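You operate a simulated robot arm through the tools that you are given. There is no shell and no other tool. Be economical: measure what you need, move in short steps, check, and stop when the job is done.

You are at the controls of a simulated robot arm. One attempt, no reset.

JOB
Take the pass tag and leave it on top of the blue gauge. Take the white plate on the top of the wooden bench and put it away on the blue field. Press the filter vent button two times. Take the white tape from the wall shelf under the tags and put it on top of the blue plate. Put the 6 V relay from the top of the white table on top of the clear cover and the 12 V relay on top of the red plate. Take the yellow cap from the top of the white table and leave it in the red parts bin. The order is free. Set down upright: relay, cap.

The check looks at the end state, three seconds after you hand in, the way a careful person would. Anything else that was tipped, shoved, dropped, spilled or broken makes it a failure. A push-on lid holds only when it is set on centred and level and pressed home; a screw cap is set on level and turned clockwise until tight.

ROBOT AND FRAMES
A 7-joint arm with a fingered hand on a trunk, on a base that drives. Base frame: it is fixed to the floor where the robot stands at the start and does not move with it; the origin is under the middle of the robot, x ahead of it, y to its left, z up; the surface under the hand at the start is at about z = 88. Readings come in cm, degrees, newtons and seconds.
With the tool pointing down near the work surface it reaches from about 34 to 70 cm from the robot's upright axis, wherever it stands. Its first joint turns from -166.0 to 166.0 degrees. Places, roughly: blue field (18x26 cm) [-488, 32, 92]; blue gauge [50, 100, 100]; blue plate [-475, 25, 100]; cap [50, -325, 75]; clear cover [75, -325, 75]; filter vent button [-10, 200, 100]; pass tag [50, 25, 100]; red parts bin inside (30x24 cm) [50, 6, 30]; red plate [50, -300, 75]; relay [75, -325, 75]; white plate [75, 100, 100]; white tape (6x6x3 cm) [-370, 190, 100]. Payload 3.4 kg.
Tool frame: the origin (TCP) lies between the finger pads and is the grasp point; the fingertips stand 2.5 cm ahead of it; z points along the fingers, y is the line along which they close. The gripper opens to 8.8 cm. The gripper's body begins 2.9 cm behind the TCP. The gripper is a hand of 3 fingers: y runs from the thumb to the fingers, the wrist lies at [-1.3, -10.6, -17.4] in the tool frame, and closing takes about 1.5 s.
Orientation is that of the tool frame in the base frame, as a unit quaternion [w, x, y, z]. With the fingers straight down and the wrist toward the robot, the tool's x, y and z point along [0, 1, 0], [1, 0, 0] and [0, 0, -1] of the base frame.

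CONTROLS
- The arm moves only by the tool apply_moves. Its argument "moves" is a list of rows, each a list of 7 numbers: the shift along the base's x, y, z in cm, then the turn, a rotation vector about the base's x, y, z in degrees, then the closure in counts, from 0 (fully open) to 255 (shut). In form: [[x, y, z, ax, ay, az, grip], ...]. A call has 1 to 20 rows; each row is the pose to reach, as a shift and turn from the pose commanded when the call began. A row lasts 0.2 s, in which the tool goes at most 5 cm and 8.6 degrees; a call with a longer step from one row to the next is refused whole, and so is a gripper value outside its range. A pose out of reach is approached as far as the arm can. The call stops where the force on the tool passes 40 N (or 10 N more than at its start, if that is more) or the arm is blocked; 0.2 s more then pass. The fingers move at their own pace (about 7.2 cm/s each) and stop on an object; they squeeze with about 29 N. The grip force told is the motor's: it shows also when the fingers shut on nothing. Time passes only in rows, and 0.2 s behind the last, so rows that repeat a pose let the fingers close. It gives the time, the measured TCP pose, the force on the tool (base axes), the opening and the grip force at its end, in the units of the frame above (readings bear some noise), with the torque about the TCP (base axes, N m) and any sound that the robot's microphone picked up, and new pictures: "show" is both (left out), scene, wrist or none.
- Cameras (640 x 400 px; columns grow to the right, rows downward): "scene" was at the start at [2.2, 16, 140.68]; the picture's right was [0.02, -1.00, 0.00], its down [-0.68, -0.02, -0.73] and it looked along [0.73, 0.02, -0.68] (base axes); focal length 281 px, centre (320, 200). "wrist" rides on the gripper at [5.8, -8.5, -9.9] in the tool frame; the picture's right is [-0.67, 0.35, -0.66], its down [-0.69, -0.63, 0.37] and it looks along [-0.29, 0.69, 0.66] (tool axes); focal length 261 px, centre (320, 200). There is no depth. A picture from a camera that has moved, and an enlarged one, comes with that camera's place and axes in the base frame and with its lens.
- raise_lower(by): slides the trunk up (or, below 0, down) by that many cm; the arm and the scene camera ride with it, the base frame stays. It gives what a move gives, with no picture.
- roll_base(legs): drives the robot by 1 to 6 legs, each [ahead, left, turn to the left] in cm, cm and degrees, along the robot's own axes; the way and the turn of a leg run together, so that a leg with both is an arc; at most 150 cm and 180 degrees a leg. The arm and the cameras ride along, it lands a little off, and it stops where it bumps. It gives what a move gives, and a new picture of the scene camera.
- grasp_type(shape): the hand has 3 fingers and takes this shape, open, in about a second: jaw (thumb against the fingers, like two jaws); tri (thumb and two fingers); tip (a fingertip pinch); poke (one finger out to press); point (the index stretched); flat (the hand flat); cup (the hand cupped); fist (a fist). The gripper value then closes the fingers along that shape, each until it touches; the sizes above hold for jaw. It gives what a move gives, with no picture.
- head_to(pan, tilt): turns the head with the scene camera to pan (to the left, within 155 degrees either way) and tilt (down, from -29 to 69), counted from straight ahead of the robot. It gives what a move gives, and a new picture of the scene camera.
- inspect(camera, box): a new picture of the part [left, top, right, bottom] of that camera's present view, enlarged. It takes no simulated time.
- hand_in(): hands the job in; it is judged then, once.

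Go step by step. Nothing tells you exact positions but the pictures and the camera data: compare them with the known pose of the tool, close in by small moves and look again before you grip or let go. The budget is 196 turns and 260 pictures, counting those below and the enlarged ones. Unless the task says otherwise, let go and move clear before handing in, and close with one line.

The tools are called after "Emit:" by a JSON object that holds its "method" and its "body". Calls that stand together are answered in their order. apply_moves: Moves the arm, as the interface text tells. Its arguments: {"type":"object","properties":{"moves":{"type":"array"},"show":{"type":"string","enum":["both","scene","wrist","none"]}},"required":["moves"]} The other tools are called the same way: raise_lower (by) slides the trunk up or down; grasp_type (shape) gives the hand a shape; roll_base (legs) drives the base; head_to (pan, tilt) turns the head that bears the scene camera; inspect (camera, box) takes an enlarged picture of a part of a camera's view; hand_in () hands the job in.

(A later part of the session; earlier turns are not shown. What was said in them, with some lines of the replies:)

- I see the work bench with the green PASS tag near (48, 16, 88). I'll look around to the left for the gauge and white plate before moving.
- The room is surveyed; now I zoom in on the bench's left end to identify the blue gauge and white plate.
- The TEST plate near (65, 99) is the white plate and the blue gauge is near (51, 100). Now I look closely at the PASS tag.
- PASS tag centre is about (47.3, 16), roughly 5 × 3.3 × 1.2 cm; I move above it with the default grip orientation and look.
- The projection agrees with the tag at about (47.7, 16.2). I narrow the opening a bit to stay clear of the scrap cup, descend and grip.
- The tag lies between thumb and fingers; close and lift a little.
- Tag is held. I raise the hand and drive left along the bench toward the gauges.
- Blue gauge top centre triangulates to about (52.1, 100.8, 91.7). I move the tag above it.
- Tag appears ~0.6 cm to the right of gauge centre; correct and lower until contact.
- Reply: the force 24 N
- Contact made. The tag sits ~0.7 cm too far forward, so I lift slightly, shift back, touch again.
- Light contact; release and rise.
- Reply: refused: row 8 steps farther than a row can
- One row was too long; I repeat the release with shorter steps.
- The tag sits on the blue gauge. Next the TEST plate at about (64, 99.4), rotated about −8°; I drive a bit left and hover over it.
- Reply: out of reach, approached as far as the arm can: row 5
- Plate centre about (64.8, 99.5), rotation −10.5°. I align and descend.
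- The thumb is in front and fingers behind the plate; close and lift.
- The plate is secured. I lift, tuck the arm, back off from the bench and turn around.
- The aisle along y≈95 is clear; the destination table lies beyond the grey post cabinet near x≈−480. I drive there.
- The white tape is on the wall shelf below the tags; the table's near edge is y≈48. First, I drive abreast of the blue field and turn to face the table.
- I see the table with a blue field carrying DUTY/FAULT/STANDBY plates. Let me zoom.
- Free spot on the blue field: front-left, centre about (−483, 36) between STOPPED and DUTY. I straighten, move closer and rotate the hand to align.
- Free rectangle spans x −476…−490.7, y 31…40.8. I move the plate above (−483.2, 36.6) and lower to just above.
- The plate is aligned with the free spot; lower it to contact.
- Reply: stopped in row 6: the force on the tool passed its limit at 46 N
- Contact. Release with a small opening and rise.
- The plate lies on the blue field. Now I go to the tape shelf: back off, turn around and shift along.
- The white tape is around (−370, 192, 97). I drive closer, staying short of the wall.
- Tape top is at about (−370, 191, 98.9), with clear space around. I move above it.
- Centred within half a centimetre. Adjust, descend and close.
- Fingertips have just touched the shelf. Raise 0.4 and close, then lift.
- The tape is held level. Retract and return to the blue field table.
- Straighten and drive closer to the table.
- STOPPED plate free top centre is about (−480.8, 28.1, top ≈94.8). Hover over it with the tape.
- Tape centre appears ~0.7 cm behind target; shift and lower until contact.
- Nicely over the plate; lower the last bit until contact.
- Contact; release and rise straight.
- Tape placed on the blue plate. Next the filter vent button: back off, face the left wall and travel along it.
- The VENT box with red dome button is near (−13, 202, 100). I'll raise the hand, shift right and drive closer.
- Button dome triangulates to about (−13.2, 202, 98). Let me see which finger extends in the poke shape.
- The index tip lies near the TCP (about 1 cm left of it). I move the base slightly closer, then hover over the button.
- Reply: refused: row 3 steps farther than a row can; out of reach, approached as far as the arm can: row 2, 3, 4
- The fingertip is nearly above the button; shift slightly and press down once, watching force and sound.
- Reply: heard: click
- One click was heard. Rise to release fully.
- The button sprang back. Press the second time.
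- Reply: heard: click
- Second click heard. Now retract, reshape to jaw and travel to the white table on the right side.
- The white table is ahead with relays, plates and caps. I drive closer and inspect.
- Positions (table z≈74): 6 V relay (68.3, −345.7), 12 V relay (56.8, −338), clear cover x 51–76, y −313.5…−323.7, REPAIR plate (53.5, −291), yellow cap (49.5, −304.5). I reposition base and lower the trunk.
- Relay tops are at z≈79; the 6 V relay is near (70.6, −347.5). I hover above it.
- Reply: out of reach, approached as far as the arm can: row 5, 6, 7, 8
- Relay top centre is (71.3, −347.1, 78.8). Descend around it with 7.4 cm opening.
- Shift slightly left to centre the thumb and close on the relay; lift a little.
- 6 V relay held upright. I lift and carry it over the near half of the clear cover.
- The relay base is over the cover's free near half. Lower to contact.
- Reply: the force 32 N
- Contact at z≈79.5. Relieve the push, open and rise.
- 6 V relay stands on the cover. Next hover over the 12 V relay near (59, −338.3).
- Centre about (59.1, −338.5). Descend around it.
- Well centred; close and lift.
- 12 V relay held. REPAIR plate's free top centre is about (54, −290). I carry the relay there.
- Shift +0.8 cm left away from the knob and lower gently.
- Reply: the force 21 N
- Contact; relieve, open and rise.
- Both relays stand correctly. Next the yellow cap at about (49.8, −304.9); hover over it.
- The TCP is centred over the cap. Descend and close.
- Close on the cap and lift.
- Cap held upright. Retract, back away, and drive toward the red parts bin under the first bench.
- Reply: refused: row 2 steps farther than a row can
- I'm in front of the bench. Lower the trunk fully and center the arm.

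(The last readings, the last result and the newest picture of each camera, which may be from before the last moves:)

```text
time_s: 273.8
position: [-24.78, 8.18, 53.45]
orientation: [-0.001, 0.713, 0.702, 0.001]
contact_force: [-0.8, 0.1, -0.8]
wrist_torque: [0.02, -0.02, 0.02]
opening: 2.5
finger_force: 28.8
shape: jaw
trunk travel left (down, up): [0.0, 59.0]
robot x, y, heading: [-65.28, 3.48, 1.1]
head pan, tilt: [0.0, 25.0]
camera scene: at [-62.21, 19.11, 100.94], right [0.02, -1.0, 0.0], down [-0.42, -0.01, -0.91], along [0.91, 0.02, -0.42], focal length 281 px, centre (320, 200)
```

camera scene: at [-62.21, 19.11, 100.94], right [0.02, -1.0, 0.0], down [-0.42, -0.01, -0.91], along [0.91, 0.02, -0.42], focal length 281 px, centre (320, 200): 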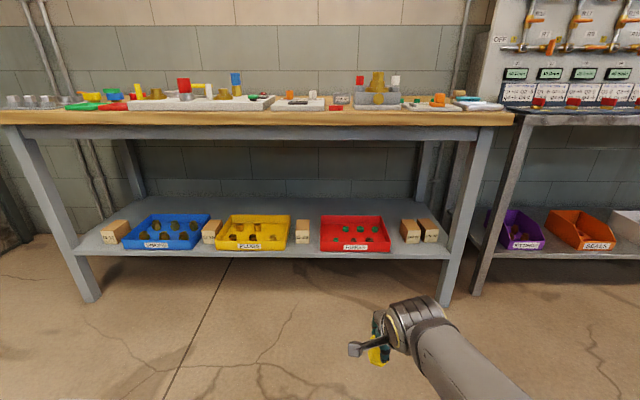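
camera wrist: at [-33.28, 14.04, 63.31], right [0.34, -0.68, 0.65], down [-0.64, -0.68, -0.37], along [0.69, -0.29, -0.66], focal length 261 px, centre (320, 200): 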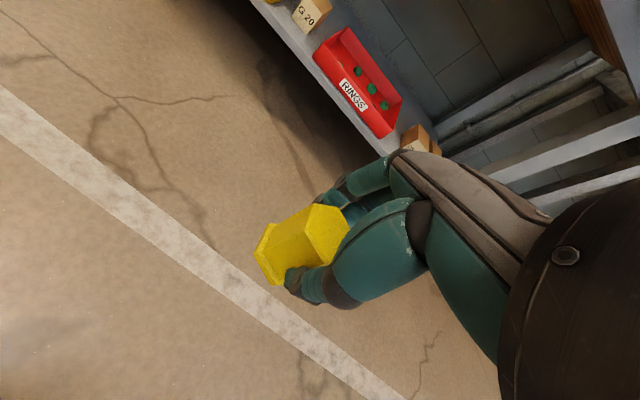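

Emit:
{"method": "inspect", "body": {"camera": "scene", "box": [290, 190, 450, 270]}}

Emit:
{"method": "inspect", "body": {"camera": "wrist", "box": [280, 0, 460, 170]}}

```text
4.00 times, centred on (370, 230) of scene
camera zoom: at [-62.21, 19.11, 100.94], right [0.02, -1.0, 0.0], down [-0.42, -0.01, -0.91], along [0.91, 0.02, -0.42], focal length 1125 px, centre (120, 80)
```

zoom: 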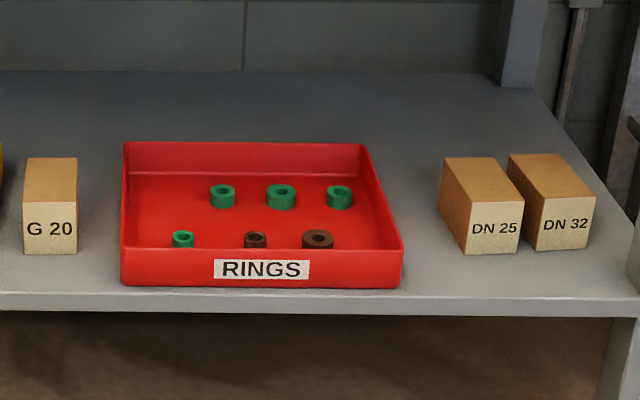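

```text
2.35 times, centred on (370, 85) of wrist
camera zoom: at [-33.28, 14.04, 63.35], right [0.34, -0.68, 0.65], down [-0.64, -0.68, -0.37], along [0.69, -0.29, -0.66], focal length 613 px, centre (202, 471)
```

zoom: 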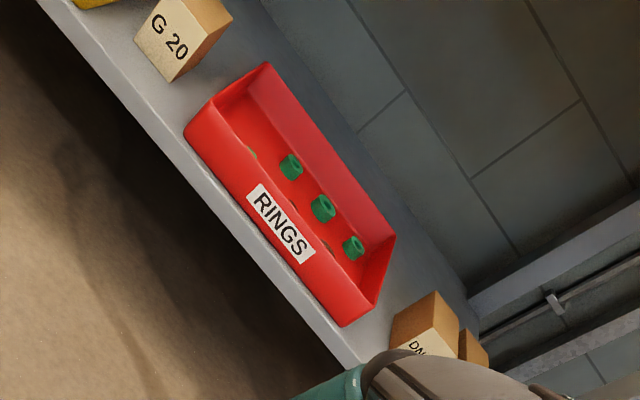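

Bin interior: x≈38–62, y≈−7.5…21, floor ≈31, wall top ≈36; free spot back-left near (52, 16). Lower the hand to travel height under the apron (bottom z≈79).

Emit:
{"method": "apply_moves", "body": {"moves": [[0, 0, -3, 0, 0, 0, 210], [0, 0, -6, 0, 0, 0, 210], [0, 0, -8, 0, 0, 0, 210], [0, 0, -8, 0, 0, 0, 210]], "show": "none"}}

Emit:
{"method": "roll_base", "body": {"legs": [[0, 0, -1.1], [42, 0, 0]]}}

Emit:
{"method": "head_to", "body": {"pan": -5, "tilt": 35}}

```text
time_s: 274.8
position: [-24.65, 8.11, 45.49]
orientation: [-0.001, 0.713, 0.701, 0.0]
contact_force: [-0.9, 0.1, -0.6]
wrist_torque: [0.0, -0.03, 0.01]
opening: 2.47
finger_force: 29.0
shape: jaw
trunk travel left (down, up): [0.0, 59.0]
robot x, y, heading: [-65.09, 2.93, 1.1]
head pan, tilt: [0.0, 25.0]
```

```text
time_s: 277.7
position: [17.99, 7.46, 45.56]
orientation: [0.0, 0.719, 0.696, 0.0]
contact_force: [0.1, -0.3, -0.2]
wrist_torque: [-0.01, 0.0, -0.02]
opening: 2.46
finger_force: 29.2
shape: jaw
trunk travel left (down, up): [0.0, 59.0]
robot x, y, heading: [-22.5, 3.36, 0.3]
head pan, tilt: [0.0, 25.0]
camera scene: at [-19.22, 19.1, 100.95], right [0.0, -1.0, 0.0], down [-0.42, 0.0, -0.91], along [0.91, 0.0, -0.42], focal length 281 px, centre (320, 200)
```

scene: 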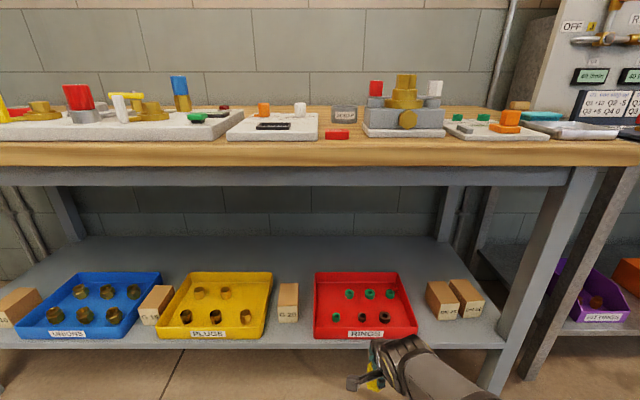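

```text
time_s: 278.4
position: [18.08, 7.41, 45.54]
orientation: [-0.001, 0.72, 0.694, 0.0]
contact_force: [-0.8, 0.3, -0.3]
wrist_torque: [-0.01, 0.01, 0.0]
opening: 2.45
finger_force: 28.7
shape: jaw
trunk travel left (down, up): [0.0, 59.0]
robot x, y, heading: [-22.33, 3.2, 0.2]
head pan, tilt: [-5.0, 35.0]
camera scene: at [-19.66, 18.34, 99.38], right [-0.09, -1.0, 0.0], down [-0.57, 0.05, -0.82], along [0.82, -0.07, -0.57], focal length 281 px, centre (320, 200)
```

scene: 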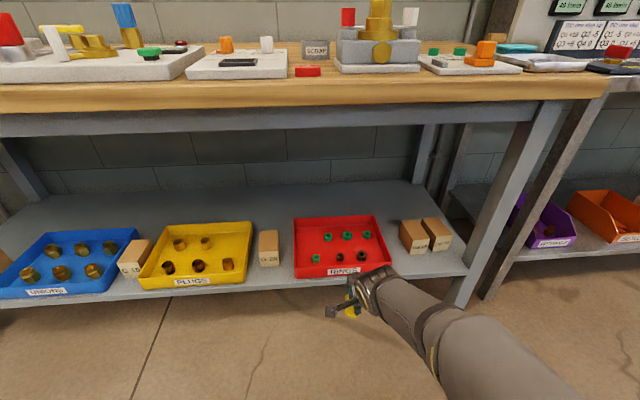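

Clearances look good. Drive the last 21 cm so the hand goes over the bin under the bench.

Emit:
{"method": "roll_base", "body": {"legs": [[21, 3, 0]]}}

Emit:
{"method": "head_to", "body": {"pan": 0, "tilt": 50}}

Emit:
{"method": "inspect", "body": {"camera": "wrist", "box": [0, 0, 640, 400]}}

```text
time_s: 280.1
position: [38.9, 10.49, 45.47]
orientation: [-0.001, 0.718, 0.696, 0.001]
contact_force: [0.1, -0.6, 0.1]
wrist_torque: [-0.03, 0.01, 0.04]
opening: 2.47
finger_force: 28.5
shape: jaw
trunk travel left (down, up): [0.0, 59.0]
robot x, y, heading: [-1.68, 6.19, 0.3]
head pan, tilt: [-5.0, 35.0]
camera scene: at [1.23, 21.37, 99.37], right [-0.08, -1.0, 0.0], down [-0.57, 0.05, -0.82], along [0.82, -0.07, -0.57], focal length 281 px, centre (320, 200)
```

scene: 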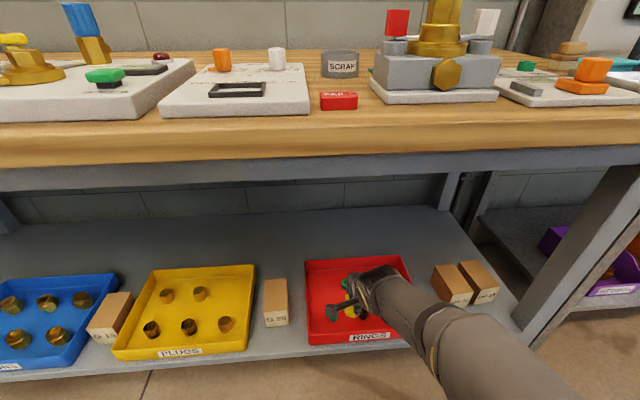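

```text
time_s: 280.9
position: [38.96, 10.44, 45.52]
orientation: [0.0, 0.718, 0.696, 0.001]
contact_force: [-0.5, -0.3, -0.6]
wrist_torque: [-0.02, -0.01, 0.0]
opening: 2.46
finger_force: 28.4
shape: jaw
trunk travel left (down, up): [0.0, 59.0]
robot x, y, heading: [-1.61, 6.66, 0.1]
head pan, tilt: [0.0, 50.0]
camera scene: at [0.16, 22.14, 97.2], right [0.0, -1.0, 0.0], down [-0.77, 0.0, -0.64], along [0.64, 0.0, -0.77], focal length 281 px, centre (320, 200)
```

scene: 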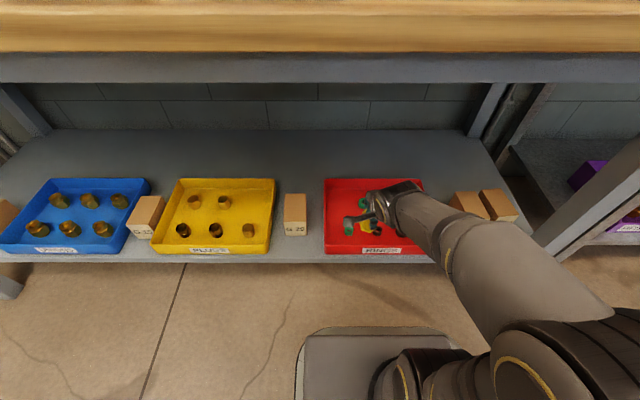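

```text
1.00 times, centred on (320, 200) of wrist (not enlarged: the box is as wide or as high as the picture)
camera zoom: at [30.64, 16.52, 55.41], right [0.33, -0.68, 0.65], down [-0.65, -0.66, -0.37], along [0.68, -0.31, -0.66], focal length 261 px, centre (320, 200)
```

zoom: 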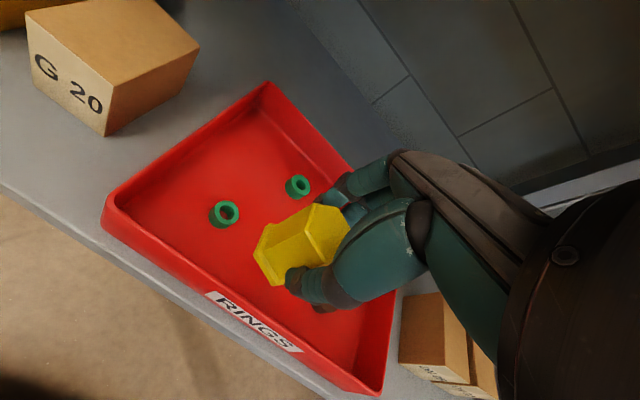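

The spot at (51, 15.2) is free of rings. Move over it and lower to just above the floor.

Emit:
{"method": "apply_moves", "body": {"moves": [[4, 1.6, 0, 0, 0, 0, 210], [8, 3.2, 0, 0, 0, 0, 210], [12, 4.8, 0, 0, 0, 0, 210], [12, 4.8, -3, 0, 0, 0, 210], [12, 4.8, -6, 0, 0, 0, 210], [12, 4.8, -8, 0, 0, 0, 210], [12, 4.8, -8, 0, 0, 0, 210]]}}

Emit:
{"method": "inspect", "body": {"camera": "scene", "box": [310, 160, 450, 260]}}

```text
time_s: 282.5
position: [51.04, 15.38, 37.33]
orientation: [-0.001, 0.718, 0.696, 0.0]
contact_force: [0.3, -0.9, -0.4]
wrist_torque: [-0.02, 0.05, -0.02]
opening: 2.44
finger_force: 28.9
shape: jaw
trunk travel left (down, up): [0.0, 59.0]
robot x, y, heading: [-1.35, 6.56, 0.0]
head pan, tilt: [0.0, 50.0]
camera scene: at [0.16, 22.14, 97.2], right [0.0, -1.0, 0.0], down [-0.77, 0.0, -0.64], along [0.64, 0.0, -0.77], focal length 281 px, centre (320, 200)
camera wrist: at [42.56, 21.42, 47.38], right [0.33, -0.68, 0.65], down [-0.65, -0.66, -0.37], along [0.68, -0.31, -0.66], focal length 261 px, centre (320, 200)
```

scene: 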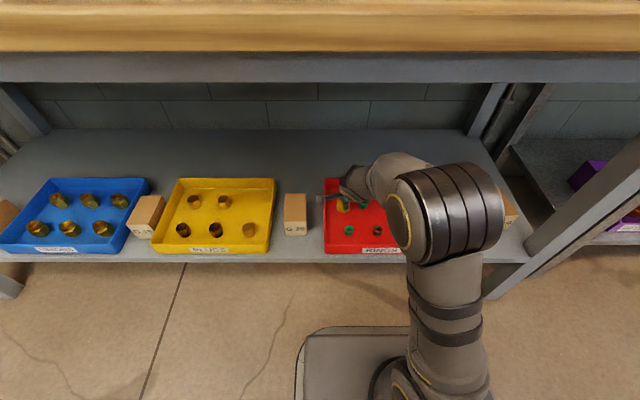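
wrist: 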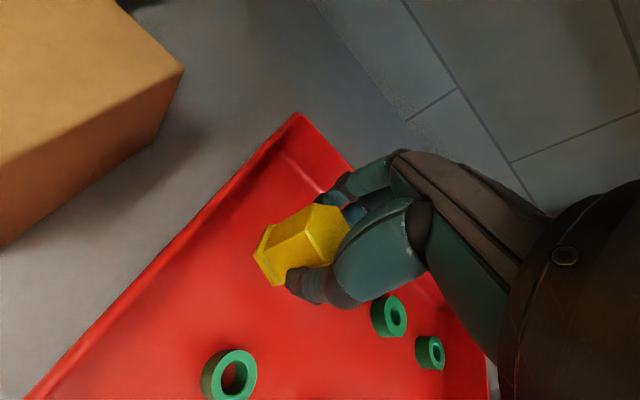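

```text
4.00 times, centred on (380, 210) of scene
camera zoom: at [0.16, 22.14, 97.2], right [0.0, -1.0, 0.0], down [-0.77, 0.0, -0.64], along [0.64, 0.0, -0.77], focal length 1125 px, centre (80, 160)
```

zoom: 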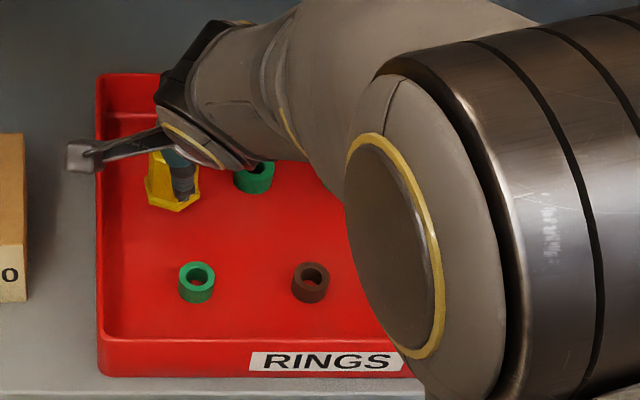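

Free of rings. Lower to contact.

Emit:
{"method": "apply_moves", "body": {"moves": [[0, 0, -1, 0, 0, 0, 210], [0, 0, -1.7, 0, 0, 0, 210], [0, 0, -2.1, 0, 0, 0, 210], [0, 0, -2.4, 0, 0, 0, 210], [0, 0, -2.7, 0, 0, 0, 210]], "show": "none"}}

```text
time_s: 283.7
position: [50.99, 15.31, 34.74]
orientation: [0.0, 0.718, 0.696, 0.001]
contact_force: [-0.6, -0.8, -0.1]
wrist_torque: [0.03, -0.02, 0.0]
opening: 2.45
finger_force: 29.0
shape: jaw
trunk travel left (down, up): [0.0, 59.0]
robot x, y, heading: [-1.46, 6.88, 0.3]
head pan, tilt: [0.0, 50.0]
```

Emit:
{"method": "apply_moves", "body": {"moves": [[0, 0, -0.2, 0, 0, 0, 210], [0, 0, -0.4, 0, 0, 0, 210], [0, 0, -0.6, 0, 0, 0, 210], [0, 0, -0.8, 0, 0, 0, 210]], "show": "none"}}

```text
time_s: 284.7
position: [50.98, 15.27, 34.23]
orientation: [0.0, 0.718, 0.696, 0.003]
contact_force: [-2.7, -2.1, 18.7]
wrist_torque: [-0.05, -0.02, -0.05]
opening: 2.49
finger_force: 29.3
shape: jaw
trunk travel left (down, up): [0.0, 59.0]
robot x, y, heading: [-1.29, 5.92, 0.2]
head pan, tilt: [0.0, 50.0]
```

Contact. Open moderately and rise straight up to 45.

Emit:
{"method": "apply_moves", "body": {"moves": [[0, 0, 0.3, 0, 0, 0, 210], [0, 0, 0.3, 0, 0, 0, 170], [0, 0, 0.3, 0, 0, 0, 140], [0, 0, 0.3, 0, 0, 0, 115], [0, 0, 0.3, 0, 0, 0, 115], [0, 0, 3, 0, 0, 0, 115], [0, 0, 7, 0, 0, 0, 115], [0, 0, 11, 0, 0, 0, 115]], "show": "wrist"}}

Emit:
{"method": "inspect", "body": {"camera": "scene", "box": [310, 160, 450, 260]}}

```text
time_s: 286.5
position: [50.93, 15.27, 45.28]
orientation: [0.0, 0.718, 0.696, -0.001]
contact_force: [-0.3, 0.9, 0.5]
wrist_torque: [-0.02, -0.01, 0.03]
opening: 4.78
finger_force: 0.0
shape: jaw
trunk travel left (down, up): [0.0, 59.0]
robot x, y, heading: [-1.56, 6.44, 0.3]
head pan, tilt: [0.0, 50.0]
camera wrist: at [42.64, 21.24, 55.16], right [0.33, -0.68, 0.65], down [-0.65, -0.66, -0.37], along [0.68, -0.31, -0.66], focal length 261 px, centre (320, 200)
```

wrist: 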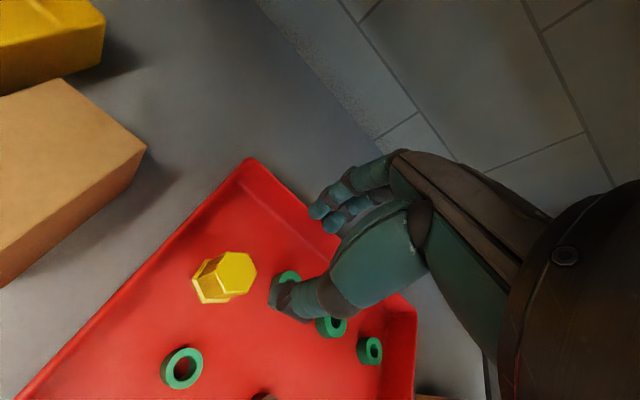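

```text
4.00 times, centred on (380, 210) of scene
camera zoom: at [0.17, 22.14, 97.19], right [0.0, -1.0, 0.0], down [-0.77, 0.0, -0.64], along [0.64, 0.0, -0.77], focal length 1125 px, centre (80, 160)
```

zoom: 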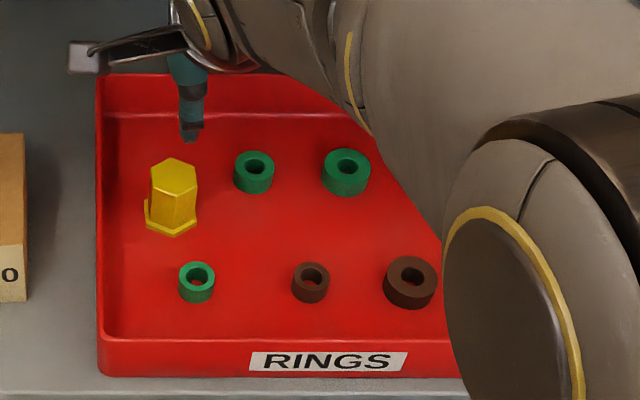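

The cap stands upright in the red bin. I retract the hand and drive clear.

Emit:
{"method": "apply_moves", "body": {"moves": [[-4, -1.5, 1, 0, 0, 0, 115], [-8, -3, 1, 0, 0, 0, 115], [-11, -4.5, 1, 0, 0, 0, 115]], "show": "none"}}

Emit:
{"method": "roll_base", "body": {"legs": [[-50, 0, 0]]}}

Emit:
{"method": "head_to", "body": {"pan": 0, "tilt": 25}}

Emit:
{"method": "inspect", "body": {"camera": "scene", "box": [0, 60, 480, 290]}}

```text
time_s: 287.3
position: [39.82, 10.86, 46.11]
orientation: [-0.001, 0.718, 0.696, 0.0]
contact_force: [-0.6, 0.3, -0.3]
wrist_torque: [-0.01, 0.0, -0.01]
opening: 4.79
finger_force: 0.0
shape: jaw
trunk travel left (down, up): [0.0, 59.0]
robot x, y, heading: [-1.32, 5.97, 0.2]
head pan, tilt: [0.0, 50.0]
```

```text
time_s: 290.2
position: [-10.45, 10.73, 46.07]
orientation: [-0.001, 0.719, 0.695, 0.001]
contact_force: [-1.1, -0.4, 0.7]
wrist_torque: [0.03, -0.02, 0.02]
opening: 4.81
finger_force: 0.0
shape: jaw
trunk travel left (down, up): [0.0, 59.0]
robot x, y, heading: [-52.07, 6.55, -0.1]
head pan, tilt: [0.0, 50.0]
camera scene: at [-50.21, 22.01, 97.2], right [0.0, -1.0, 0.0], down [-0.77, 0.0, -0.64], along [0.64, 0.0, -0.77], focal length 281 px, centre (320, 200)
```

scene: 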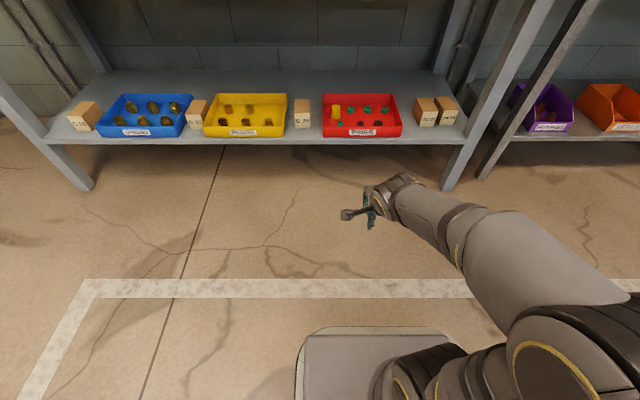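

```text
time_s: 291.1
position: [-10.41, 10.65, 45.92]
orientation: [0.0, 0.719, 0.695, 0.0]
contact_force: [0.6, -0.8, -0.1]
wrist_torque: [0.0, 0.0, 0.02]
opening: 4.78
finger_force: 0.1
shape: jaw
trunk travel left (down, up): [0.0, 59.0]
robot x, y, heading: [-51.66, 6.04, -0.1]
head pan, tilt: [0.0, 25.0]
camera scene: at [-48.7, 22.01, 100.94], right [0.0, -1.0, 0.0], down [-0.42, 0.0, -0.91], along [0.91, 0.0, -0.42], focal length 281 px, centre (320, 200)
```

scene: 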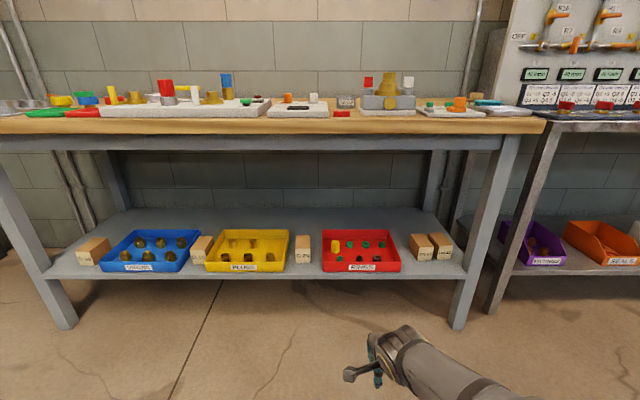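

```text
1.33 times, centred on (240, 175) of scene
camera zoom: at [-48.7, 22.01, 100.94], right [0.0, -1.0, 0.0], down [-0.42, 0.0, -0.91], along [0.91, 0.0, -0.42], focal length 375 px, centre (427, 233)
```

zoom: 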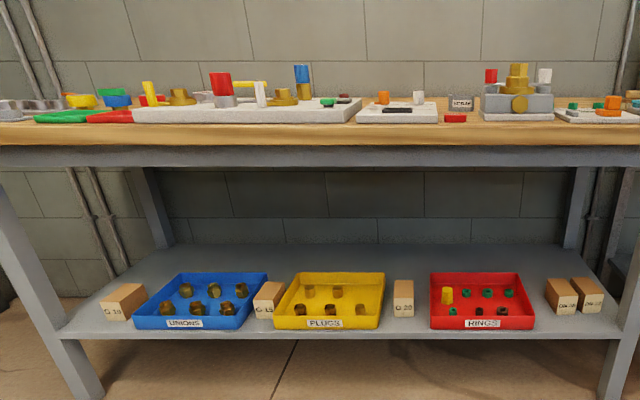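

Everything is in place: the tag is still on the blue gauge, the cap is in the red bin, and the hand is empty and clear. I hand in.

Emit:
{"method": "hand_in", "body": {}}

```text
The job is handed in.
```

The job is handed in with every item done; I saw no sign that anything else was tipped, shoved or dropped. The pass tag is on the blue gauge, the white plate is on the blue field, and the vent was pressed twice with a click each time. The tape is on the blue plate, the 6 V relay is upright on the clear cover, the 12 V relay is upright on the red plate, and the yellow cap is upright in the red bin.
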